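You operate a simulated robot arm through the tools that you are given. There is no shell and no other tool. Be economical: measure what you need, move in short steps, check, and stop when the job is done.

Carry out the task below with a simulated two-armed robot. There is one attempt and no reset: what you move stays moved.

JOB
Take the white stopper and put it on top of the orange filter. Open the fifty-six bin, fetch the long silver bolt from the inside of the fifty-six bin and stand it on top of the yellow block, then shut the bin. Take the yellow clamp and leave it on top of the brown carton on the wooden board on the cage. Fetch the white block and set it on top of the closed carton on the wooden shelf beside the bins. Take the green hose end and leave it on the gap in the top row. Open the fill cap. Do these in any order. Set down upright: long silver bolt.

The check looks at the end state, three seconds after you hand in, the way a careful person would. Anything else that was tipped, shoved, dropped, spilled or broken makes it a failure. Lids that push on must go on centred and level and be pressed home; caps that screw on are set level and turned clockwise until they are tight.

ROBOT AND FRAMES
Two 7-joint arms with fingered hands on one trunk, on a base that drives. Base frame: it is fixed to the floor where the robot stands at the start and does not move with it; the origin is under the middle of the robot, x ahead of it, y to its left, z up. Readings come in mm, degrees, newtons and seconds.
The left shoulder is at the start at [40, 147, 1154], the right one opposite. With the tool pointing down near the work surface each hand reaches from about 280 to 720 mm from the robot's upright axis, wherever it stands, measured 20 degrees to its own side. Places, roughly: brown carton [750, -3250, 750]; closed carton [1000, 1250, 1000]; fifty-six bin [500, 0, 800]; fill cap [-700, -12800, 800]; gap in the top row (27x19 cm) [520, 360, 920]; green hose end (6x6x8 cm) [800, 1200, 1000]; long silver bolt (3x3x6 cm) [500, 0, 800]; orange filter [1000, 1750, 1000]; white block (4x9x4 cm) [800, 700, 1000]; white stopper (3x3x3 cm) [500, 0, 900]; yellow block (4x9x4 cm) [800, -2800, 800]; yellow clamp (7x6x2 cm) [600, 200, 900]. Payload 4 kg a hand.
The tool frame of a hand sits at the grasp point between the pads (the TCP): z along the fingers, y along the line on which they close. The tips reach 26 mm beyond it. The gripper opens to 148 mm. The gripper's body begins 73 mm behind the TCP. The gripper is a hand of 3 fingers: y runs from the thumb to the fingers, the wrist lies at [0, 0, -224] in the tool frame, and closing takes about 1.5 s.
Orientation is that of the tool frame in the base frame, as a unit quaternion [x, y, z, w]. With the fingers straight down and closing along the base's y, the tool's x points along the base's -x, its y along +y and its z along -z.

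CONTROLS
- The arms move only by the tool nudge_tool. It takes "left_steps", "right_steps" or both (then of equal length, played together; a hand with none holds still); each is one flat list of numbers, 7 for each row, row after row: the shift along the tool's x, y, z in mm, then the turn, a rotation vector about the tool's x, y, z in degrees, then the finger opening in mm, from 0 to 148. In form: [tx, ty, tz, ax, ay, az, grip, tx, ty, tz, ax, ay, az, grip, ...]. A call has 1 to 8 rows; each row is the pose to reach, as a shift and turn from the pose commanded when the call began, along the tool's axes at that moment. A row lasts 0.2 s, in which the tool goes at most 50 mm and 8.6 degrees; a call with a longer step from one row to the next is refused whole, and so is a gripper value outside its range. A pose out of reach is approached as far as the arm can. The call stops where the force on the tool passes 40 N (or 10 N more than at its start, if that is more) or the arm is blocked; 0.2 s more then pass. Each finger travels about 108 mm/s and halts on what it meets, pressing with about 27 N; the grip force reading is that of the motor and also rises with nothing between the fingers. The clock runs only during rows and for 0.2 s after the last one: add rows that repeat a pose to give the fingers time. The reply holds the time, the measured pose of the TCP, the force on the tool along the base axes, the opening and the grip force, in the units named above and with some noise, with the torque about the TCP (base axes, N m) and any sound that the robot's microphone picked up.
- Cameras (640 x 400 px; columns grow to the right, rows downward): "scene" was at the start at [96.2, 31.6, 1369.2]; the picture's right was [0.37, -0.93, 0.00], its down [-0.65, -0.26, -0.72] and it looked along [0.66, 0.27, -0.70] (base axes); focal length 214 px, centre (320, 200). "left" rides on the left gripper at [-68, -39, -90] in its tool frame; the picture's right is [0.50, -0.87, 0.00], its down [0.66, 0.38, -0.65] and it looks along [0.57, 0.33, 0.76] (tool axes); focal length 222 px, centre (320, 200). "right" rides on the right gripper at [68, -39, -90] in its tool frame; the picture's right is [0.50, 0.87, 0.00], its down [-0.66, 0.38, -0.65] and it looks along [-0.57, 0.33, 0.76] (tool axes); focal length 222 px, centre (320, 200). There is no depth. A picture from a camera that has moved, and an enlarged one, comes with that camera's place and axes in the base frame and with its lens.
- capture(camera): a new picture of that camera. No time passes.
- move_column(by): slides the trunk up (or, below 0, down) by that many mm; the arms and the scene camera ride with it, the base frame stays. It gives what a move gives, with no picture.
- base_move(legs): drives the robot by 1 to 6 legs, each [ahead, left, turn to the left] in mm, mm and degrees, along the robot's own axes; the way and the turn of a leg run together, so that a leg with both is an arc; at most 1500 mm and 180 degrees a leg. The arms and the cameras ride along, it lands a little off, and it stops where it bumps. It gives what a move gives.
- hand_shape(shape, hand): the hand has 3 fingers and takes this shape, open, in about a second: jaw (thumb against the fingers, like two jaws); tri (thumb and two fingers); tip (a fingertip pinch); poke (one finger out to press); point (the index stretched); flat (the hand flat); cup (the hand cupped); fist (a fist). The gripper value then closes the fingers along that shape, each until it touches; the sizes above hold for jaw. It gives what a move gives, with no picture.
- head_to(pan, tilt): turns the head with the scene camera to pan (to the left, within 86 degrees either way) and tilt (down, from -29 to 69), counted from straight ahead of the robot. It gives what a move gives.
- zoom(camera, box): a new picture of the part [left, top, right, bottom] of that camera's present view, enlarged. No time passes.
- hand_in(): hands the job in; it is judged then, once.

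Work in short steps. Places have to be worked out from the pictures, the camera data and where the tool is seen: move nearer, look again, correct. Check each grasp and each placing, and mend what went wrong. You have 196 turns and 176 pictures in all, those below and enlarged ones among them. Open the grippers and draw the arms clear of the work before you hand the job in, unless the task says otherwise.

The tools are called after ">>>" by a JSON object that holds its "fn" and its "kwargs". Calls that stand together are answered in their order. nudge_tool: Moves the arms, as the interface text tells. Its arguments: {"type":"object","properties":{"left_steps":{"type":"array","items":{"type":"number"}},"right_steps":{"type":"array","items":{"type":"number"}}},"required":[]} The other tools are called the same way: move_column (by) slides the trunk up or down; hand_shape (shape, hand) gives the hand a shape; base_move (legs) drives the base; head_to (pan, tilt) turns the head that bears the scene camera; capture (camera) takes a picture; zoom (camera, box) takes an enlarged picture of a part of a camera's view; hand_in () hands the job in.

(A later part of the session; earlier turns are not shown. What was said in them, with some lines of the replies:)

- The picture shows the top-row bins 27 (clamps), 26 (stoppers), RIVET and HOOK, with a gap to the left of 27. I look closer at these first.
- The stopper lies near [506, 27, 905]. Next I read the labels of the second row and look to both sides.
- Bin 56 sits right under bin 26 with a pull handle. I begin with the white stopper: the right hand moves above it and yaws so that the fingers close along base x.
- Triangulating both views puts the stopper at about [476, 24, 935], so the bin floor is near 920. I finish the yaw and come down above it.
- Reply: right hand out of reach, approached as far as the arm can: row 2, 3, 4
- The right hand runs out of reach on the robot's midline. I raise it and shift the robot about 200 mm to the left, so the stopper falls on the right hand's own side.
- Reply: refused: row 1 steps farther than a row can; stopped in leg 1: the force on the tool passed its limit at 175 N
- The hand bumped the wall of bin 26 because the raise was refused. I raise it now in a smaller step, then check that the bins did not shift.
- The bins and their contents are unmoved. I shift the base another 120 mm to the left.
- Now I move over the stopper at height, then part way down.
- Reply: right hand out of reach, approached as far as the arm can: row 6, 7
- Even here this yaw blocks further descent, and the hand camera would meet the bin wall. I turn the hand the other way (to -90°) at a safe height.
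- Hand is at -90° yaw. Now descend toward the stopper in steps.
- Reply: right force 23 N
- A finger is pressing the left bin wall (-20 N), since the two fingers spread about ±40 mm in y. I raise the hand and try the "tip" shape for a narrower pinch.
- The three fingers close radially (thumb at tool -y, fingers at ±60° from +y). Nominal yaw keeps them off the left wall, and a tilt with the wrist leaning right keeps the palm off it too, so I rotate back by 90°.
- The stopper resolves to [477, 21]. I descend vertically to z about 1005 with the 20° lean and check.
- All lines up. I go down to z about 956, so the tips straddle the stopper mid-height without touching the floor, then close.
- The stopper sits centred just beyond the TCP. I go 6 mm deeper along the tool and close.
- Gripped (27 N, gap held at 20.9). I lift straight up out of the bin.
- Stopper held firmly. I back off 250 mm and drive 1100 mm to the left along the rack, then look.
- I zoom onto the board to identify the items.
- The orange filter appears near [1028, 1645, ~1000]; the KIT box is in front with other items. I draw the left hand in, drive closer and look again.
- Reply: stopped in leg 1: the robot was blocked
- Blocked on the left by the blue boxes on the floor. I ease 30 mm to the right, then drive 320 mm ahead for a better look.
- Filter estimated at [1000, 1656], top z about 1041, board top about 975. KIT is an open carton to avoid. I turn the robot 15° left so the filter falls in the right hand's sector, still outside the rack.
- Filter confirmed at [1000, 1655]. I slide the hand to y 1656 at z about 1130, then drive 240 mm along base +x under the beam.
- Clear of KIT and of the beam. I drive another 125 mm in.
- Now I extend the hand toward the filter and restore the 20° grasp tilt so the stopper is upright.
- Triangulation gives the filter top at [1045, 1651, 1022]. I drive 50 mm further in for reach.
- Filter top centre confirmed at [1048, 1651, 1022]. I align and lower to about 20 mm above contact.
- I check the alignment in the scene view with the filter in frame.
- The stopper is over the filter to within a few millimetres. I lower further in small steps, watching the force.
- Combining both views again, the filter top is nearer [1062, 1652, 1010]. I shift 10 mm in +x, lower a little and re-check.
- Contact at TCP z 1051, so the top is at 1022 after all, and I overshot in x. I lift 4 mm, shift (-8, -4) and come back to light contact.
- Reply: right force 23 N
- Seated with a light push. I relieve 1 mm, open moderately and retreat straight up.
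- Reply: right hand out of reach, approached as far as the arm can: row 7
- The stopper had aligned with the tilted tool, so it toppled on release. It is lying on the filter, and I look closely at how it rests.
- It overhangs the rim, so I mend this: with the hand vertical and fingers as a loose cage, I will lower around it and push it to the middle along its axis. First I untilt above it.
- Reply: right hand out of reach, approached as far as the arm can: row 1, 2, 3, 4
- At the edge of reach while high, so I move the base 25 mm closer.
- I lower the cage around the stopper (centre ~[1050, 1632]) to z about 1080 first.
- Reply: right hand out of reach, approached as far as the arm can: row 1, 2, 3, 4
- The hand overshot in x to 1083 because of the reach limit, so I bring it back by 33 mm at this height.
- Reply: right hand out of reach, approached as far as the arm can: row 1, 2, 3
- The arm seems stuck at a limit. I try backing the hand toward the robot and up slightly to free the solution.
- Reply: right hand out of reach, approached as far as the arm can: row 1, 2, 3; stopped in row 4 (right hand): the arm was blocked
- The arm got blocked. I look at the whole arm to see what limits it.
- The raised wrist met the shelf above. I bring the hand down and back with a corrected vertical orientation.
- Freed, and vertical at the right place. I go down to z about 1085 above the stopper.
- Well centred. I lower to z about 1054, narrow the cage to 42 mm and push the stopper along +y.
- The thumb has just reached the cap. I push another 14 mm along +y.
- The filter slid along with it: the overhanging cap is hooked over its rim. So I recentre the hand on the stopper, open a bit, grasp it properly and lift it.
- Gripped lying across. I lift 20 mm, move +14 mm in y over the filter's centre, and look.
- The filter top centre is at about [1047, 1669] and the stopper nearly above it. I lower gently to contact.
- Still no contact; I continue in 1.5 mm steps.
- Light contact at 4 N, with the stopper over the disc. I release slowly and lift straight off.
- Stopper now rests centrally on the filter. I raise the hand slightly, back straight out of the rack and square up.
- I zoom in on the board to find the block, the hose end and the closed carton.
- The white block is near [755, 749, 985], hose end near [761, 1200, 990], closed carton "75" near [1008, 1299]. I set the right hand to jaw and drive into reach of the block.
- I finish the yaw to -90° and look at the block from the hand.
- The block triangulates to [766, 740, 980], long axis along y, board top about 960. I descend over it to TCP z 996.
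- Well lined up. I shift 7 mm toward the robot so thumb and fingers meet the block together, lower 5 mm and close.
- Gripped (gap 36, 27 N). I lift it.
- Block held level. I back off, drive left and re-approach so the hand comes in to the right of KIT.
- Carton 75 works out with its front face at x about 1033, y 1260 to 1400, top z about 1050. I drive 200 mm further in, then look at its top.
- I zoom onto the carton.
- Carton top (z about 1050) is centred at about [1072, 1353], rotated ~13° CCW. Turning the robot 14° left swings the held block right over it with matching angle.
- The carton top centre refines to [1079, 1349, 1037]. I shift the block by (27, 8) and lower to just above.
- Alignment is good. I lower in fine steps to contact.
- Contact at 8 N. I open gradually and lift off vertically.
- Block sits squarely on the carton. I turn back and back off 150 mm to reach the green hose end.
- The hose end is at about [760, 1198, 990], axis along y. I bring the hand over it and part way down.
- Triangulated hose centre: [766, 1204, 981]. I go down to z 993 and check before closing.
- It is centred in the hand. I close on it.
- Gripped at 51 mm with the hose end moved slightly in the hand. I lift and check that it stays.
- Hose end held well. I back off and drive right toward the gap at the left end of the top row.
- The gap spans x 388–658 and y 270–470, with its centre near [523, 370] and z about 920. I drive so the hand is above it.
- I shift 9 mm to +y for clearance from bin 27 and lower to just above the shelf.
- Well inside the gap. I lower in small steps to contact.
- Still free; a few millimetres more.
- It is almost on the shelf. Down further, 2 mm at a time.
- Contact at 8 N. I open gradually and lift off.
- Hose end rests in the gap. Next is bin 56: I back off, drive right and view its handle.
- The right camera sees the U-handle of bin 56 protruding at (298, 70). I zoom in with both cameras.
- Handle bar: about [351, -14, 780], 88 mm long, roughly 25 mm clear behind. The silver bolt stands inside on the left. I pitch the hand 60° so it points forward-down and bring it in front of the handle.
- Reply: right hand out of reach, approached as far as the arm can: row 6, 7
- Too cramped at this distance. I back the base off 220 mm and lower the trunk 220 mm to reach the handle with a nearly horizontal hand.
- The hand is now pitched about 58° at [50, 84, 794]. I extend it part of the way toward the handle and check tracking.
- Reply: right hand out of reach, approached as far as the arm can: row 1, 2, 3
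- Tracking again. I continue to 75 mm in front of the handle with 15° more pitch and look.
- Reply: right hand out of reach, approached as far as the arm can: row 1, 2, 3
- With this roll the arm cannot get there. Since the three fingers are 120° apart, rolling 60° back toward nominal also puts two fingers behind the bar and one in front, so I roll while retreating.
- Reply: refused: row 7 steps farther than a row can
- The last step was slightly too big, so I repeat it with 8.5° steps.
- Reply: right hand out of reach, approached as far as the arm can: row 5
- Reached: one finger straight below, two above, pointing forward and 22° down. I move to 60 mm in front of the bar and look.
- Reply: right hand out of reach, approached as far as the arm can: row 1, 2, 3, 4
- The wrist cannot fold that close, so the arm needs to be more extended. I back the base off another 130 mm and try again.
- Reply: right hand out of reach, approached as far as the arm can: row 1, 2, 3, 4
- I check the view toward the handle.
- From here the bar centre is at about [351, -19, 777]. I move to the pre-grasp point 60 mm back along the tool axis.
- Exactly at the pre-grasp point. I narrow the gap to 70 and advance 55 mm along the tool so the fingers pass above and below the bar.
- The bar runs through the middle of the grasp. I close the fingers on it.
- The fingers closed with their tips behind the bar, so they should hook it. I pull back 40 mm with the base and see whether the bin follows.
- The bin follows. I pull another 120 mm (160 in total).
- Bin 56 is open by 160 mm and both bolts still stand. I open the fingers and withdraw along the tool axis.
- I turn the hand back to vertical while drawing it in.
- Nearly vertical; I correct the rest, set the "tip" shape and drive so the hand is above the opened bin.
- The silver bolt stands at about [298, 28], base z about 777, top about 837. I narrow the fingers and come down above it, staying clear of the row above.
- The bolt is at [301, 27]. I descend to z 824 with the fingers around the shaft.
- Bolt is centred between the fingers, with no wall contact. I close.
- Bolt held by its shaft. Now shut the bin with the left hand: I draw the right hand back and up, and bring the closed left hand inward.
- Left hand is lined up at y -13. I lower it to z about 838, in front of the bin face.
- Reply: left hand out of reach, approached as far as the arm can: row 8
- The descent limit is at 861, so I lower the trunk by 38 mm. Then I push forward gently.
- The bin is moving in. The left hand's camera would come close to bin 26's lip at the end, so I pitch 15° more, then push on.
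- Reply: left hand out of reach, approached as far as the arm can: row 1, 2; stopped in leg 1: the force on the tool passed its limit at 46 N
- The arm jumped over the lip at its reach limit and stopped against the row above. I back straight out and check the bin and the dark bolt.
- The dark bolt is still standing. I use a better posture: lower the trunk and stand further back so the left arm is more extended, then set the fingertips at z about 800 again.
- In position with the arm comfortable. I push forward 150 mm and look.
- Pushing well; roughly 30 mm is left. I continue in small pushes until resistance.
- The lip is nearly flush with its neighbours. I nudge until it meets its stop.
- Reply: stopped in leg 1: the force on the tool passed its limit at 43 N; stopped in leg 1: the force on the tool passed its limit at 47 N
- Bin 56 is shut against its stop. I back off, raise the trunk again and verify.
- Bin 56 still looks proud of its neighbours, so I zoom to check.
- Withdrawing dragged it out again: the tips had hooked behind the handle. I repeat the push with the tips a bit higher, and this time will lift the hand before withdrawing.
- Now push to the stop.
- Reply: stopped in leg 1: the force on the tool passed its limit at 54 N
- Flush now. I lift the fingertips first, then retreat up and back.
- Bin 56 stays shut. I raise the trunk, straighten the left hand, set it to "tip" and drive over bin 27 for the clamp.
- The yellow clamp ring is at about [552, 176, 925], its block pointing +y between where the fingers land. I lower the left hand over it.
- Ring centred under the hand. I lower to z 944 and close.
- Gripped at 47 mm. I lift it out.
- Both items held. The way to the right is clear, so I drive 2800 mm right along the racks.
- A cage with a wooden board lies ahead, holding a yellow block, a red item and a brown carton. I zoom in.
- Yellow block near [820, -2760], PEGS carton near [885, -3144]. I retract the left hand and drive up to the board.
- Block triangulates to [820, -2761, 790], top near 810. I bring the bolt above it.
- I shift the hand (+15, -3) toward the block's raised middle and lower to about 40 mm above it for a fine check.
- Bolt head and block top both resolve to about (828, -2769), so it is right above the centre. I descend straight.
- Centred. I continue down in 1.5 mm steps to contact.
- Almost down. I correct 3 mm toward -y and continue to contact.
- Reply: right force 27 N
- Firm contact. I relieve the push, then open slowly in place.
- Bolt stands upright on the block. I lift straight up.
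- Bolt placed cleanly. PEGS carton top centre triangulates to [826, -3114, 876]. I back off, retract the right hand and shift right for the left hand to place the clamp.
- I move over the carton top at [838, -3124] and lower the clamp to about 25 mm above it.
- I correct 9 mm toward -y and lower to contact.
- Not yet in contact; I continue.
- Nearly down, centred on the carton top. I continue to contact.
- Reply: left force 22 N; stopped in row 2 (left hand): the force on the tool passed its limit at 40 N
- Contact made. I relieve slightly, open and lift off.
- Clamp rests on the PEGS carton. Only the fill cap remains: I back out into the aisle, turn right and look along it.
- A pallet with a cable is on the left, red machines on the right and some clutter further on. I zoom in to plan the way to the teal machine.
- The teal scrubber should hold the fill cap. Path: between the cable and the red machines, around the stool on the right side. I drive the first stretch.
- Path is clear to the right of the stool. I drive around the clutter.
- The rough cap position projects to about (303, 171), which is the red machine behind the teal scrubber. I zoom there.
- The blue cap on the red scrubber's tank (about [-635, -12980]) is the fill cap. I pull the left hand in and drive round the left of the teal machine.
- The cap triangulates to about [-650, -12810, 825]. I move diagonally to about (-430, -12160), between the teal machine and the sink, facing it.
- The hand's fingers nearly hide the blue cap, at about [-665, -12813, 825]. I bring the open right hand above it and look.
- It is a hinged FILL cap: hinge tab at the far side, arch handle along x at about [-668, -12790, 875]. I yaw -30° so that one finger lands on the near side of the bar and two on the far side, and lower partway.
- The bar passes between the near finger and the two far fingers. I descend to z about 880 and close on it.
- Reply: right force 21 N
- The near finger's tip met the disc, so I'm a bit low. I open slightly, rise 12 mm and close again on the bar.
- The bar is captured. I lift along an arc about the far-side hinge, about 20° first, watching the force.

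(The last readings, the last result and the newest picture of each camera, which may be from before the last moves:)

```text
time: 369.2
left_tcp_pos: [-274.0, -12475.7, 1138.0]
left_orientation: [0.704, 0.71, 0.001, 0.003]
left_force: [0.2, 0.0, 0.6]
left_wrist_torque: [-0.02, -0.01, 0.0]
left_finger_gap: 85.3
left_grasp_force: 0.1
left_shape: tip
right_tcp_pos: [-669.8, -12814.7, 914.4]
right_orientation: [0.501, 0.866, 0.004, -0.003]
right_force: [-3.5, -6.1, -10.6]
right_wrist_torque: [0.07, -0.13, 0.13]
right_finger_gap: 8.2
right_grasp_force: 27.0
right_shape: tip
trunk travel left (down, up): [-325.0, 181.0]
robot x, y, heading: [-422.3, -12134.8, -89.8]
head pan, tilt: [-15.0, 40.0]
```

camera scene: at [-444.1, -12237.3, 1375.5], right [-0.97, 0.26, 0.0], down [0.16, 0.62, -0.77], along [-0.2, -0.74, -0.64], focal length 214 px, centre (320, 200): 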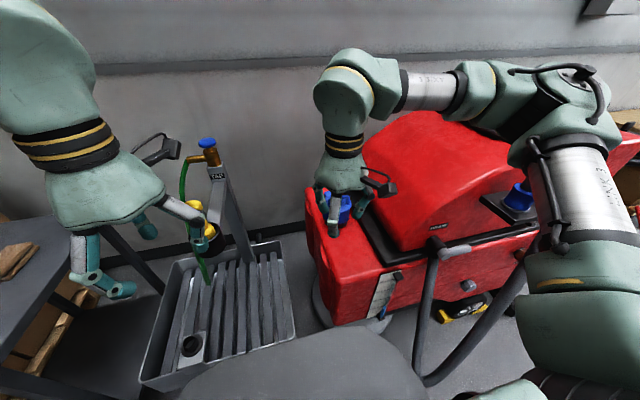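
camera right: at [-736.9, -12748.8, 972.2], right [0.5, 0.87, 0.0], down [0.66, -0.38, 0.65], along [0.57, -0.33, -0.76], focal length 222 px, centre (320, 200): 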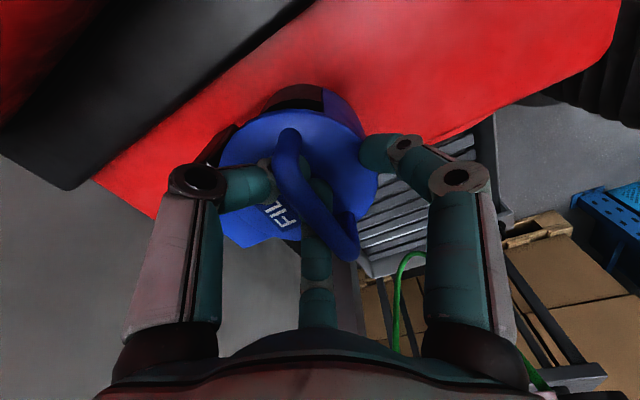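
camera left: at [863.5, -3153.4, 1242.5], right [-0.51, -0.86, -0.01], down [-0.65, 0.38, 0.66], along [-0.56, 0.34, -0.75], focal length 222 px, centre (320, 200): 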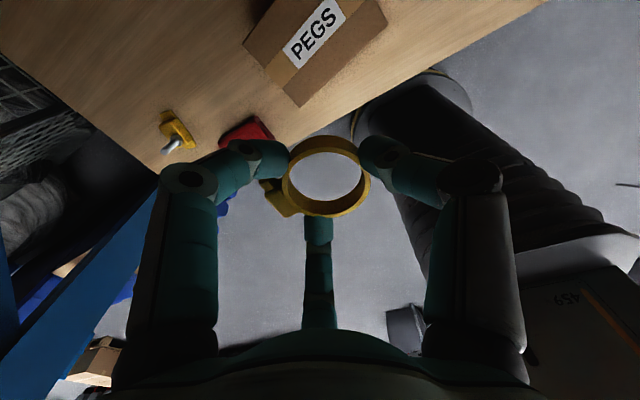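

It moves with little force. I check that the cap is tilting.

>>> {"fn": "zoom", "kwargs": {"camera": "scene", "box": [290, 130, 390, 240]}}

```text
3.64 times, centred on (340, 185) of scene
camera zoom: at [-444.3, -12240.0, 1375.2], right [-0.97, 0.25, 0.0], down [0.16, 0.62, -0.76], along [-0.19, -0.74, -0.64], focal length 780 px, centre (247, 254)
```

zoom: 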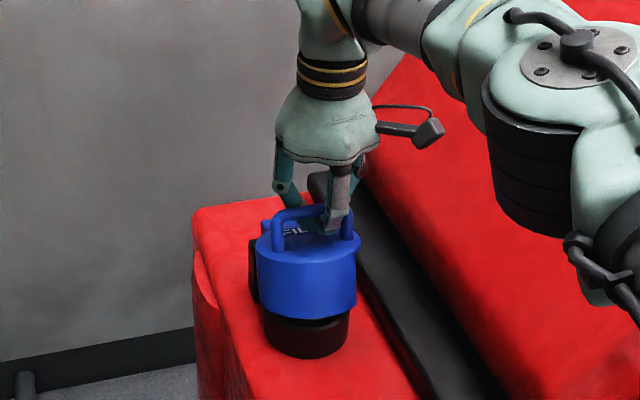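

The cap is tilting up. I continue the arc to about 60°.

>>> {"fn": "nudge_tool", "kwargs": {"right_steps": [-6, -3.5, -5, 0, 0, 0, 0, -12, -7, -8.4, 0, 0, 0, 0, -19, -11, -11.5, 0, 0, 0, 0, -26, -15, -14, 0, 0, 0, 0, -33, -19, -16, 0, 0, 0, 0, -40, -23, -17, 0, 0, 0, 0, -47, -27, -17.3, 0, 0, 0, 0, -54.6, -31.5, -17, 0, 0, 0, 0]}}

>>> {"fn": "zoom", "kwargs": {"camera": "scene", "box": [290, 130, 390, 240]}}

```text
time: 371.0
left_tcp_pos: [-274.2, -12478.3, 1137.4]
left_orientation: [0.705, 0.709, 0.003, 0.005]
left_force: [0.1, 1.1, 0.4]
left_wrist_torque: [-0.02, 0.01, 0.0]
left_finger_gap: 85.3
left_grasp_force: 0.1
left_shape: tip
right_tcp_pos: [-668.6, -12824.0, 923.3]
right_orientation: [0.5, 0.866, 0.005, -0.002]
right_force: [-12.6, -12.8, -26.1]
right_wrist_torque: [0.11, -0.21, 0.13]
right_finger_gap: 7.5
right_grasp_force: 27.5
right_shape: tip
right hand out of reach, approached as far as the arm can: row 2, 3, 4, 5, 6, 7, 8
trunk travel left (down, up): [-325.0, 181.0]
robot x, y, heading: [-420.6, -12132.4, -90.0]
head pan, tilt: [-15.0, 40.0]
```

```text
3.64 times, centred on (340, 185) of scene
camera zoom: at [-447.2, -12243.4, 1374.8], right [-0.97, 0.25, 0.0], down [0.17, 0.63, -0.76], along [-0.19, -0.74, -0.65], focal length 780 px, centre (247, 254)
```

zoom: 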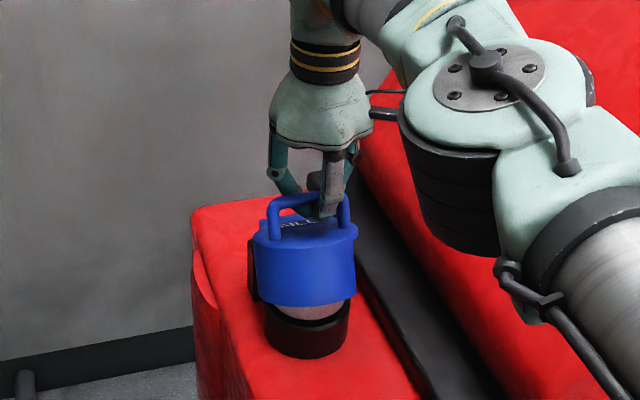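

The arm is at its reach limit. I pitch the hand about the bar so the wrist comes back toward the robot, which frees reach for the rest of the arc.

>>> {"fn": "nudge_tool", "kwargs": {"right_steps": [2, 1, 1, 4, -6.9, 0, 0, 4, 2, 2, 8, -13.8, 0, 0, 4, 2, 2, 12, -20.8, 0, 0, 4, 2, 2, 16, -27.7, 0, 0, 4, 2, 2, 16, -27.7, 0, 0]}}

```text
time: 371.4
left_tcp_pos: [-269.9, -12475.1, 1137.9]
left_orientation: [0.703, 0.711, 0.002, 0.003]
left_force: [-0.3, 0.7, -0.5]
left_wrist_torque: [-0.04, -0.03, 0.01]
left_finger_gap: 85.5
left_grasp_force: 0.1
left_shape: tip
right_tcp_pos: [-681.1, -12835.8, 928.1]
right_orientation: [0.531, 0.845, -0.05, 0.029]
right_force: [8.0, -9.7, -21.8]
right_wrist_torque: [-0.15, -0.24, 0.07]
right_finger_gap: 5.1
right_grasp_force: 26.7
right_shape: tip
trunk travel left (down, up): [-325.0, 181.0]
robot x, y, heading: [-425.5, -12137.4, -89.2]
head pan, tilt: [-15.0, 40.0]
stopped in row 2 (right hand): the force on the tool passed its limit at 54 N (the readings are from after the stop); the commanded pose is now the measured one
```

The pitch has begun, and the commanded pose is reset to the measured one. I continue it gently with a small relief.

>>> {"fn": "nudge_tool", "kwargs": {"right_steps": [-2, 5, 4, 0, 0, 0, 0, -2, 5, 4, 3.5, -7.2, 0, 0, -2, 5, 4, 7, -14.4, 0, 0, -2, 5, 4, 10.4, -21.6, 0, 0, -2, 5, 4, 10.4, -21.6, 0, 0]}}

```text
time: 372.6
left_tcp_pos: [-271.1, -12474.8, 1138.1]
left_orientation: [0.704, 0.71, 0.001, 0.004]
left_force: [-0.8, 1.0, -0.4]
left_wrist_torque: [-0.01, 0.03, -0.01]
left_finger_gap: 85.2
left_grasp_force: 0.0
left_shape: tip
right_tcp_pos: [-678.8, -12836.4, 927.7]
right_orientation: [0.515, 0.815, -0.228, 0.139]
right_force: [-0.1, -3.1, -7.4]
right_wrist_torque: [0.1, -0.14, 0.02]
right_finger_gap: 5.5
right_grasp_force: 27.1
right_shape: tip
trunk travel left (down, up): [-325.0, 181.0]
robot x, y, heading: [-422.3, -12136.8, -89.5]
head pan, tilt: [-15.0, 40.0]
```

Pitched about 30° with low forces and the bar still held. I continue the arc toward 80°.

>>> {"fn": "nudge_tool", "kwargs": {"right_steps": [-11.2, -5.3, 2.7, 0, 0, 0, 0, -20.2, -9.6, 7.6, 0, 0, 0, 0, -33, -15.6, 16, 0, 0, 0, 0, -41, -19.3, 23.7, 0, 0, 0, 0, -49.2, -23.2, 33.8, 0, 0, 0, 0, -56.2, -26.4, 44.3, 0, 0, 0, 0]}}

>>> {"fn": "zoom", "kwargs": {"camera": "scene", "box": [290, 130, 390, 240]}}

```text
time: 374.0
left_tcp_pos: [-271.4, -12473.2, 1137.7]
left_orientation: [0.703, 0.711, 0.001, 0.005]
left_force: [0.3, -0.3, -0.1]
left_wrist_torque: [0.0, 0.02, -0.01]
left_finger_gap: 85.3
left_grasp_force: 0.0
left_shape: tip
right_tcp_pos: [-677.9, -12911.5, 923.4]
right_orientation: [0.515, 0.815, -0.227, 0.139]
right_force: [-0.1, 0.4, -0.6]
right_wrist_torque: [0.0, 0.0, -0.01]
right_finger_gap: 6.3
right_grasp_force: 27.5
right_shape: tip
trunk travel left (down, up): [-325.0, 181.0]
robot x, y, heading: [-419.3, -12137.0, -89.6]
head pan, tilt: [-15.0, 40.0]
```

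```text
3.64 times, centred on (340, 185) of scene
camera zoom: at [-442.8, -12237.7, 1375.4], right [-0.97, 0.25, 0.0], down [0.16, 0.62, -0.77], along [-0.19, -0.74, -0.64], focal length 780 px, centre (247, 254)
```

zoom: 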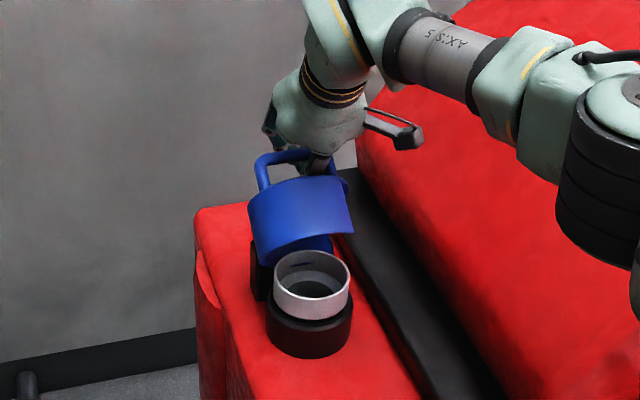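

The cap is well open, at about 80°. I take it past vertical to about 105° so it stays open.

>>> {"fn": "nudge_tool", "kwargs": {"right_steps": [-5, -2.3, 10.3, 0, 0, 0, 0, -8.1, -3.7, 18.2, 0, 0, 0, 0, -10.2, -4.6, 30, 0, 0, 0, 0, -12.6, -5.6, 43.3, 0, 0, 0, 0]}}

>>> {"fn": "zoom", "kwargs": {"camera": "scene", "box": [290, 130, 390, 240]}}

```text
time: 375.0
left_tcp_pos: [-271.2, -12473.4, 1139.3]
left_orientation: [0.704, 0.71, 0.0, 0.006]
left_force: [-0.1, 0.3, -0.7]
left_wrist_torque: [0.02, 0.0, 0.03]
left_finger_gap: 85.4
left_grasp_force: 0.1
left_shape: tip
right_tcp_pos: [-679.0, -12932.3, 892.7]
right_orientation: [0.515, 0.815, -0.228, 0.139]
right_force: [1.0, -0.8, 0.6]
right_wrist_torque: [0.05, 0.01, -0.06]
right_finger_gap: 6.1
right_grasp_force: 27.2
right_shape: tip
right hand out of reach, approached as far as the arm can: row 4
trunk travel left (down, up): [-325.0, 181.0]
robot x, y, heading: [-419.2, -12136.4, -89.8]
head pan, tilt: [-15.0, 40.0]
```

```text
3.64 times, centred on (340, 185) of scene
camera zoom: at [-444.0, -12237.4, 1375.4], right [-0.97, 0.25, 0.0], down [0.16, 0.62, -0.77], along [-0.19, -0.74, -0.64], focal length 780 px, centre (247, 254)
```

zoom: 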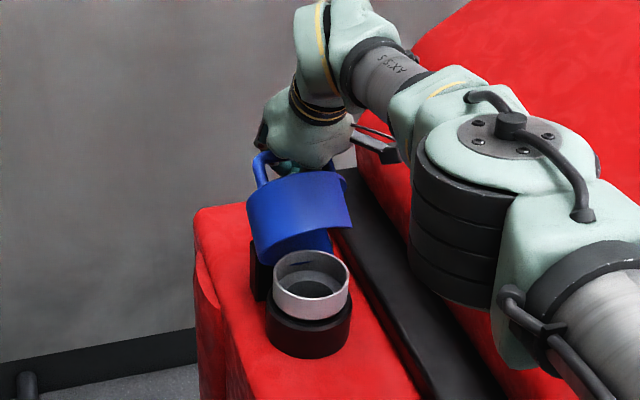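

The cap is past 90° with no load. I open the fingers modestly, slide back off the bar along the finger axis, then go straight up.

>>> {"fn": "nudge_tool", "kwargs": {"right_steps": [0, 0, 0, 0, 0, 0, 20, 0, 0, 0, 0, 0, 0, 34, 0, 0, 0, 0, 0, 0, 40, 0, 0, -20, 0, 0, 0, 40, 0, 0, -40, 0, 0, 0, 40, -18, -9, -74, 0, 0, 0, 40, -36, -18, -108, 0, 0, 0, 40]}}

>>> {"fn": "zoom", "kwargs": {"camera": "scene", "box": [280, 110, 400, 240]}}

```text
time: 376.6
left_tcp_pos: [-270.7, -12470.4, 1140.3]
left_orientation: [0.704, 0.71, -0.001, 0.006]
left_force: [-0.2, -0.1, 0.0]
left_wrist_torque: [-0.03, 0.01, -0.04]
left_finger_gap: 85.2
left_grasp_force: 0.0
left_shape: tip
right_tcp_pos: [-678.9, -12909.6, 1008.7]
right_orientation: [0.514, 0.814, -0.23, 0.141]
right_force: [0.8, 1.0, -0.1]
right_wrist_torque: [0.0, -0.02, 0.01]
right_finger_gap: 39.9
right_grasp_force: 0.0
right_shape: tip
trunk travel left (down, up): [-325.0, 181.0]
robot x, y, heading: [-422.7, -12135.3, -89.5]
head pan, tilt: [-15.0, 40.0]
```

```text
3.08 times, centred on (340, 175) of scene
camera zoom: at [-442.2, -12233.9, 1375.9], right [-0.97, 0.25, 0.0], down [0.16, 0.62, -0.77], along [-0.19, -0.74, -0.64], focal length 660 px, centre (258, 277)
```

zoom: 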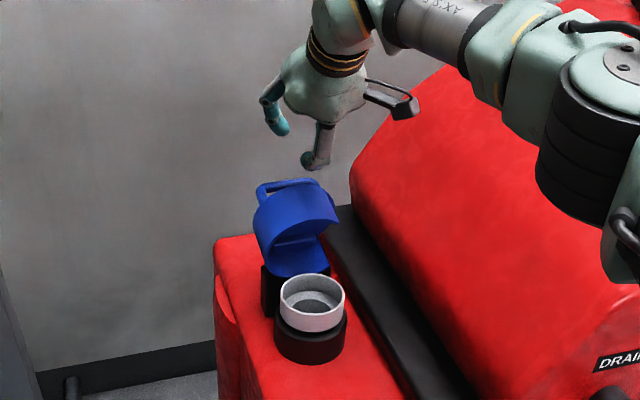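

The cap stays open by itself. I draw the right hand up and back, clear of the machine.

>>> {"fn": "nudge_tool", "kwargs": {"right_steps": [-18, -9, -34, 0, 0, 0, 50, -32, -16, -60, 0, 0, 0, 60, -1, -1.4, -80, 0, 0, 0, 80, 30, 13, -101, 0, 0, 0, 80, 61, 28, -122, 0, 0, 0, 80, 92, 42.6, -142, 0, 0, 0, 80]}}

>>> {"fn": "capture", "kwargs": {"camera": "scene"}}

```text
time: 378.0
left_tcp_pos: [-272.7, -12471.0, 1139.1]
left_orientation: [0.704, 0.71, 0.001, 0.005]
left_force: [0.0, 0.5, -0.8]
left_wrist_torque: [-0.01, 0.01, 0.01]
left_finger_gap: 85.4
left_grasp_force: 0.0
left_shape: tip
right_tcp_pos: [-678.5, -12752.0, 1075.1]
right_orientation: [0.515, 0.814, -0.229, 0.14]
right_force: [0.1, -0.5, 0.2]
right_wrist_torque: [-0.02, 0.0, -0.01]
right_finger_gap: 79.6
right_grasp_force: 0.0
right_shape: tip
trunk travel left (down, up): [-325.0, 181.0]
robot x, y, heading: [-421.8, -12138.7, -89.8]
head pan, tilt: [-15.0, 40.0]
```

```text
3 pictures are left
camera scene: at [-444.5, -12236.0, 1375.5], right [-0.97, 0.25, 0.0], down [0.16, 0.62, -0.77], along [-0.19, -0.74, -0.64], focal length 214 px, centre (320, 200)
```

scene: 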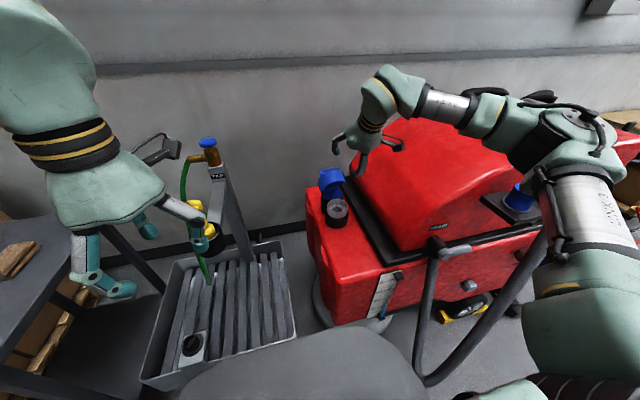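

The FILL cap stands open, both hands are empty and clear, and all the placements were checked. I hand in.

>>> {"fn": "hand_in", "kwargs": {}}

```text
The job is handed in.
```

I did every part of the job and handed it in, but three things could count against the result: the white stopper lies on its side, the orange filter moved about 20 mm, and I bumped the bins twice.

- **White stopper:** It is on top of the orange filter, but lying down. It fell over when I let go the first time, and the filter slid while I was fixing that.
- **Fifty-six bin and bolt:** The long silver bolt stands upright on the yellow block. The bin was dragged open again after the first close, so I shut it a second time and it stayed flush with its neighbours.
- **Yellow clamp:** It is on the brown carton marked PEGS on the cage board.
- **White block:** It sits squarely on the closed carton marked 75.
- **Green hose end:** It is lying in the gap in the top row.
- **Fill cap:** The hinged cap is open a little past 90° and stayed open when I let go.
- **Bumps:** The right hand hit the wall of bin 26 early on (175 N), and the left hand pressed against something at the fifty-six bin (46 N), probably the lip of bin 26 above it. Nothing had visibly moved after either one. The base was also blocked once by blue boxes on the floor, and I did not check those boxes afterwards.
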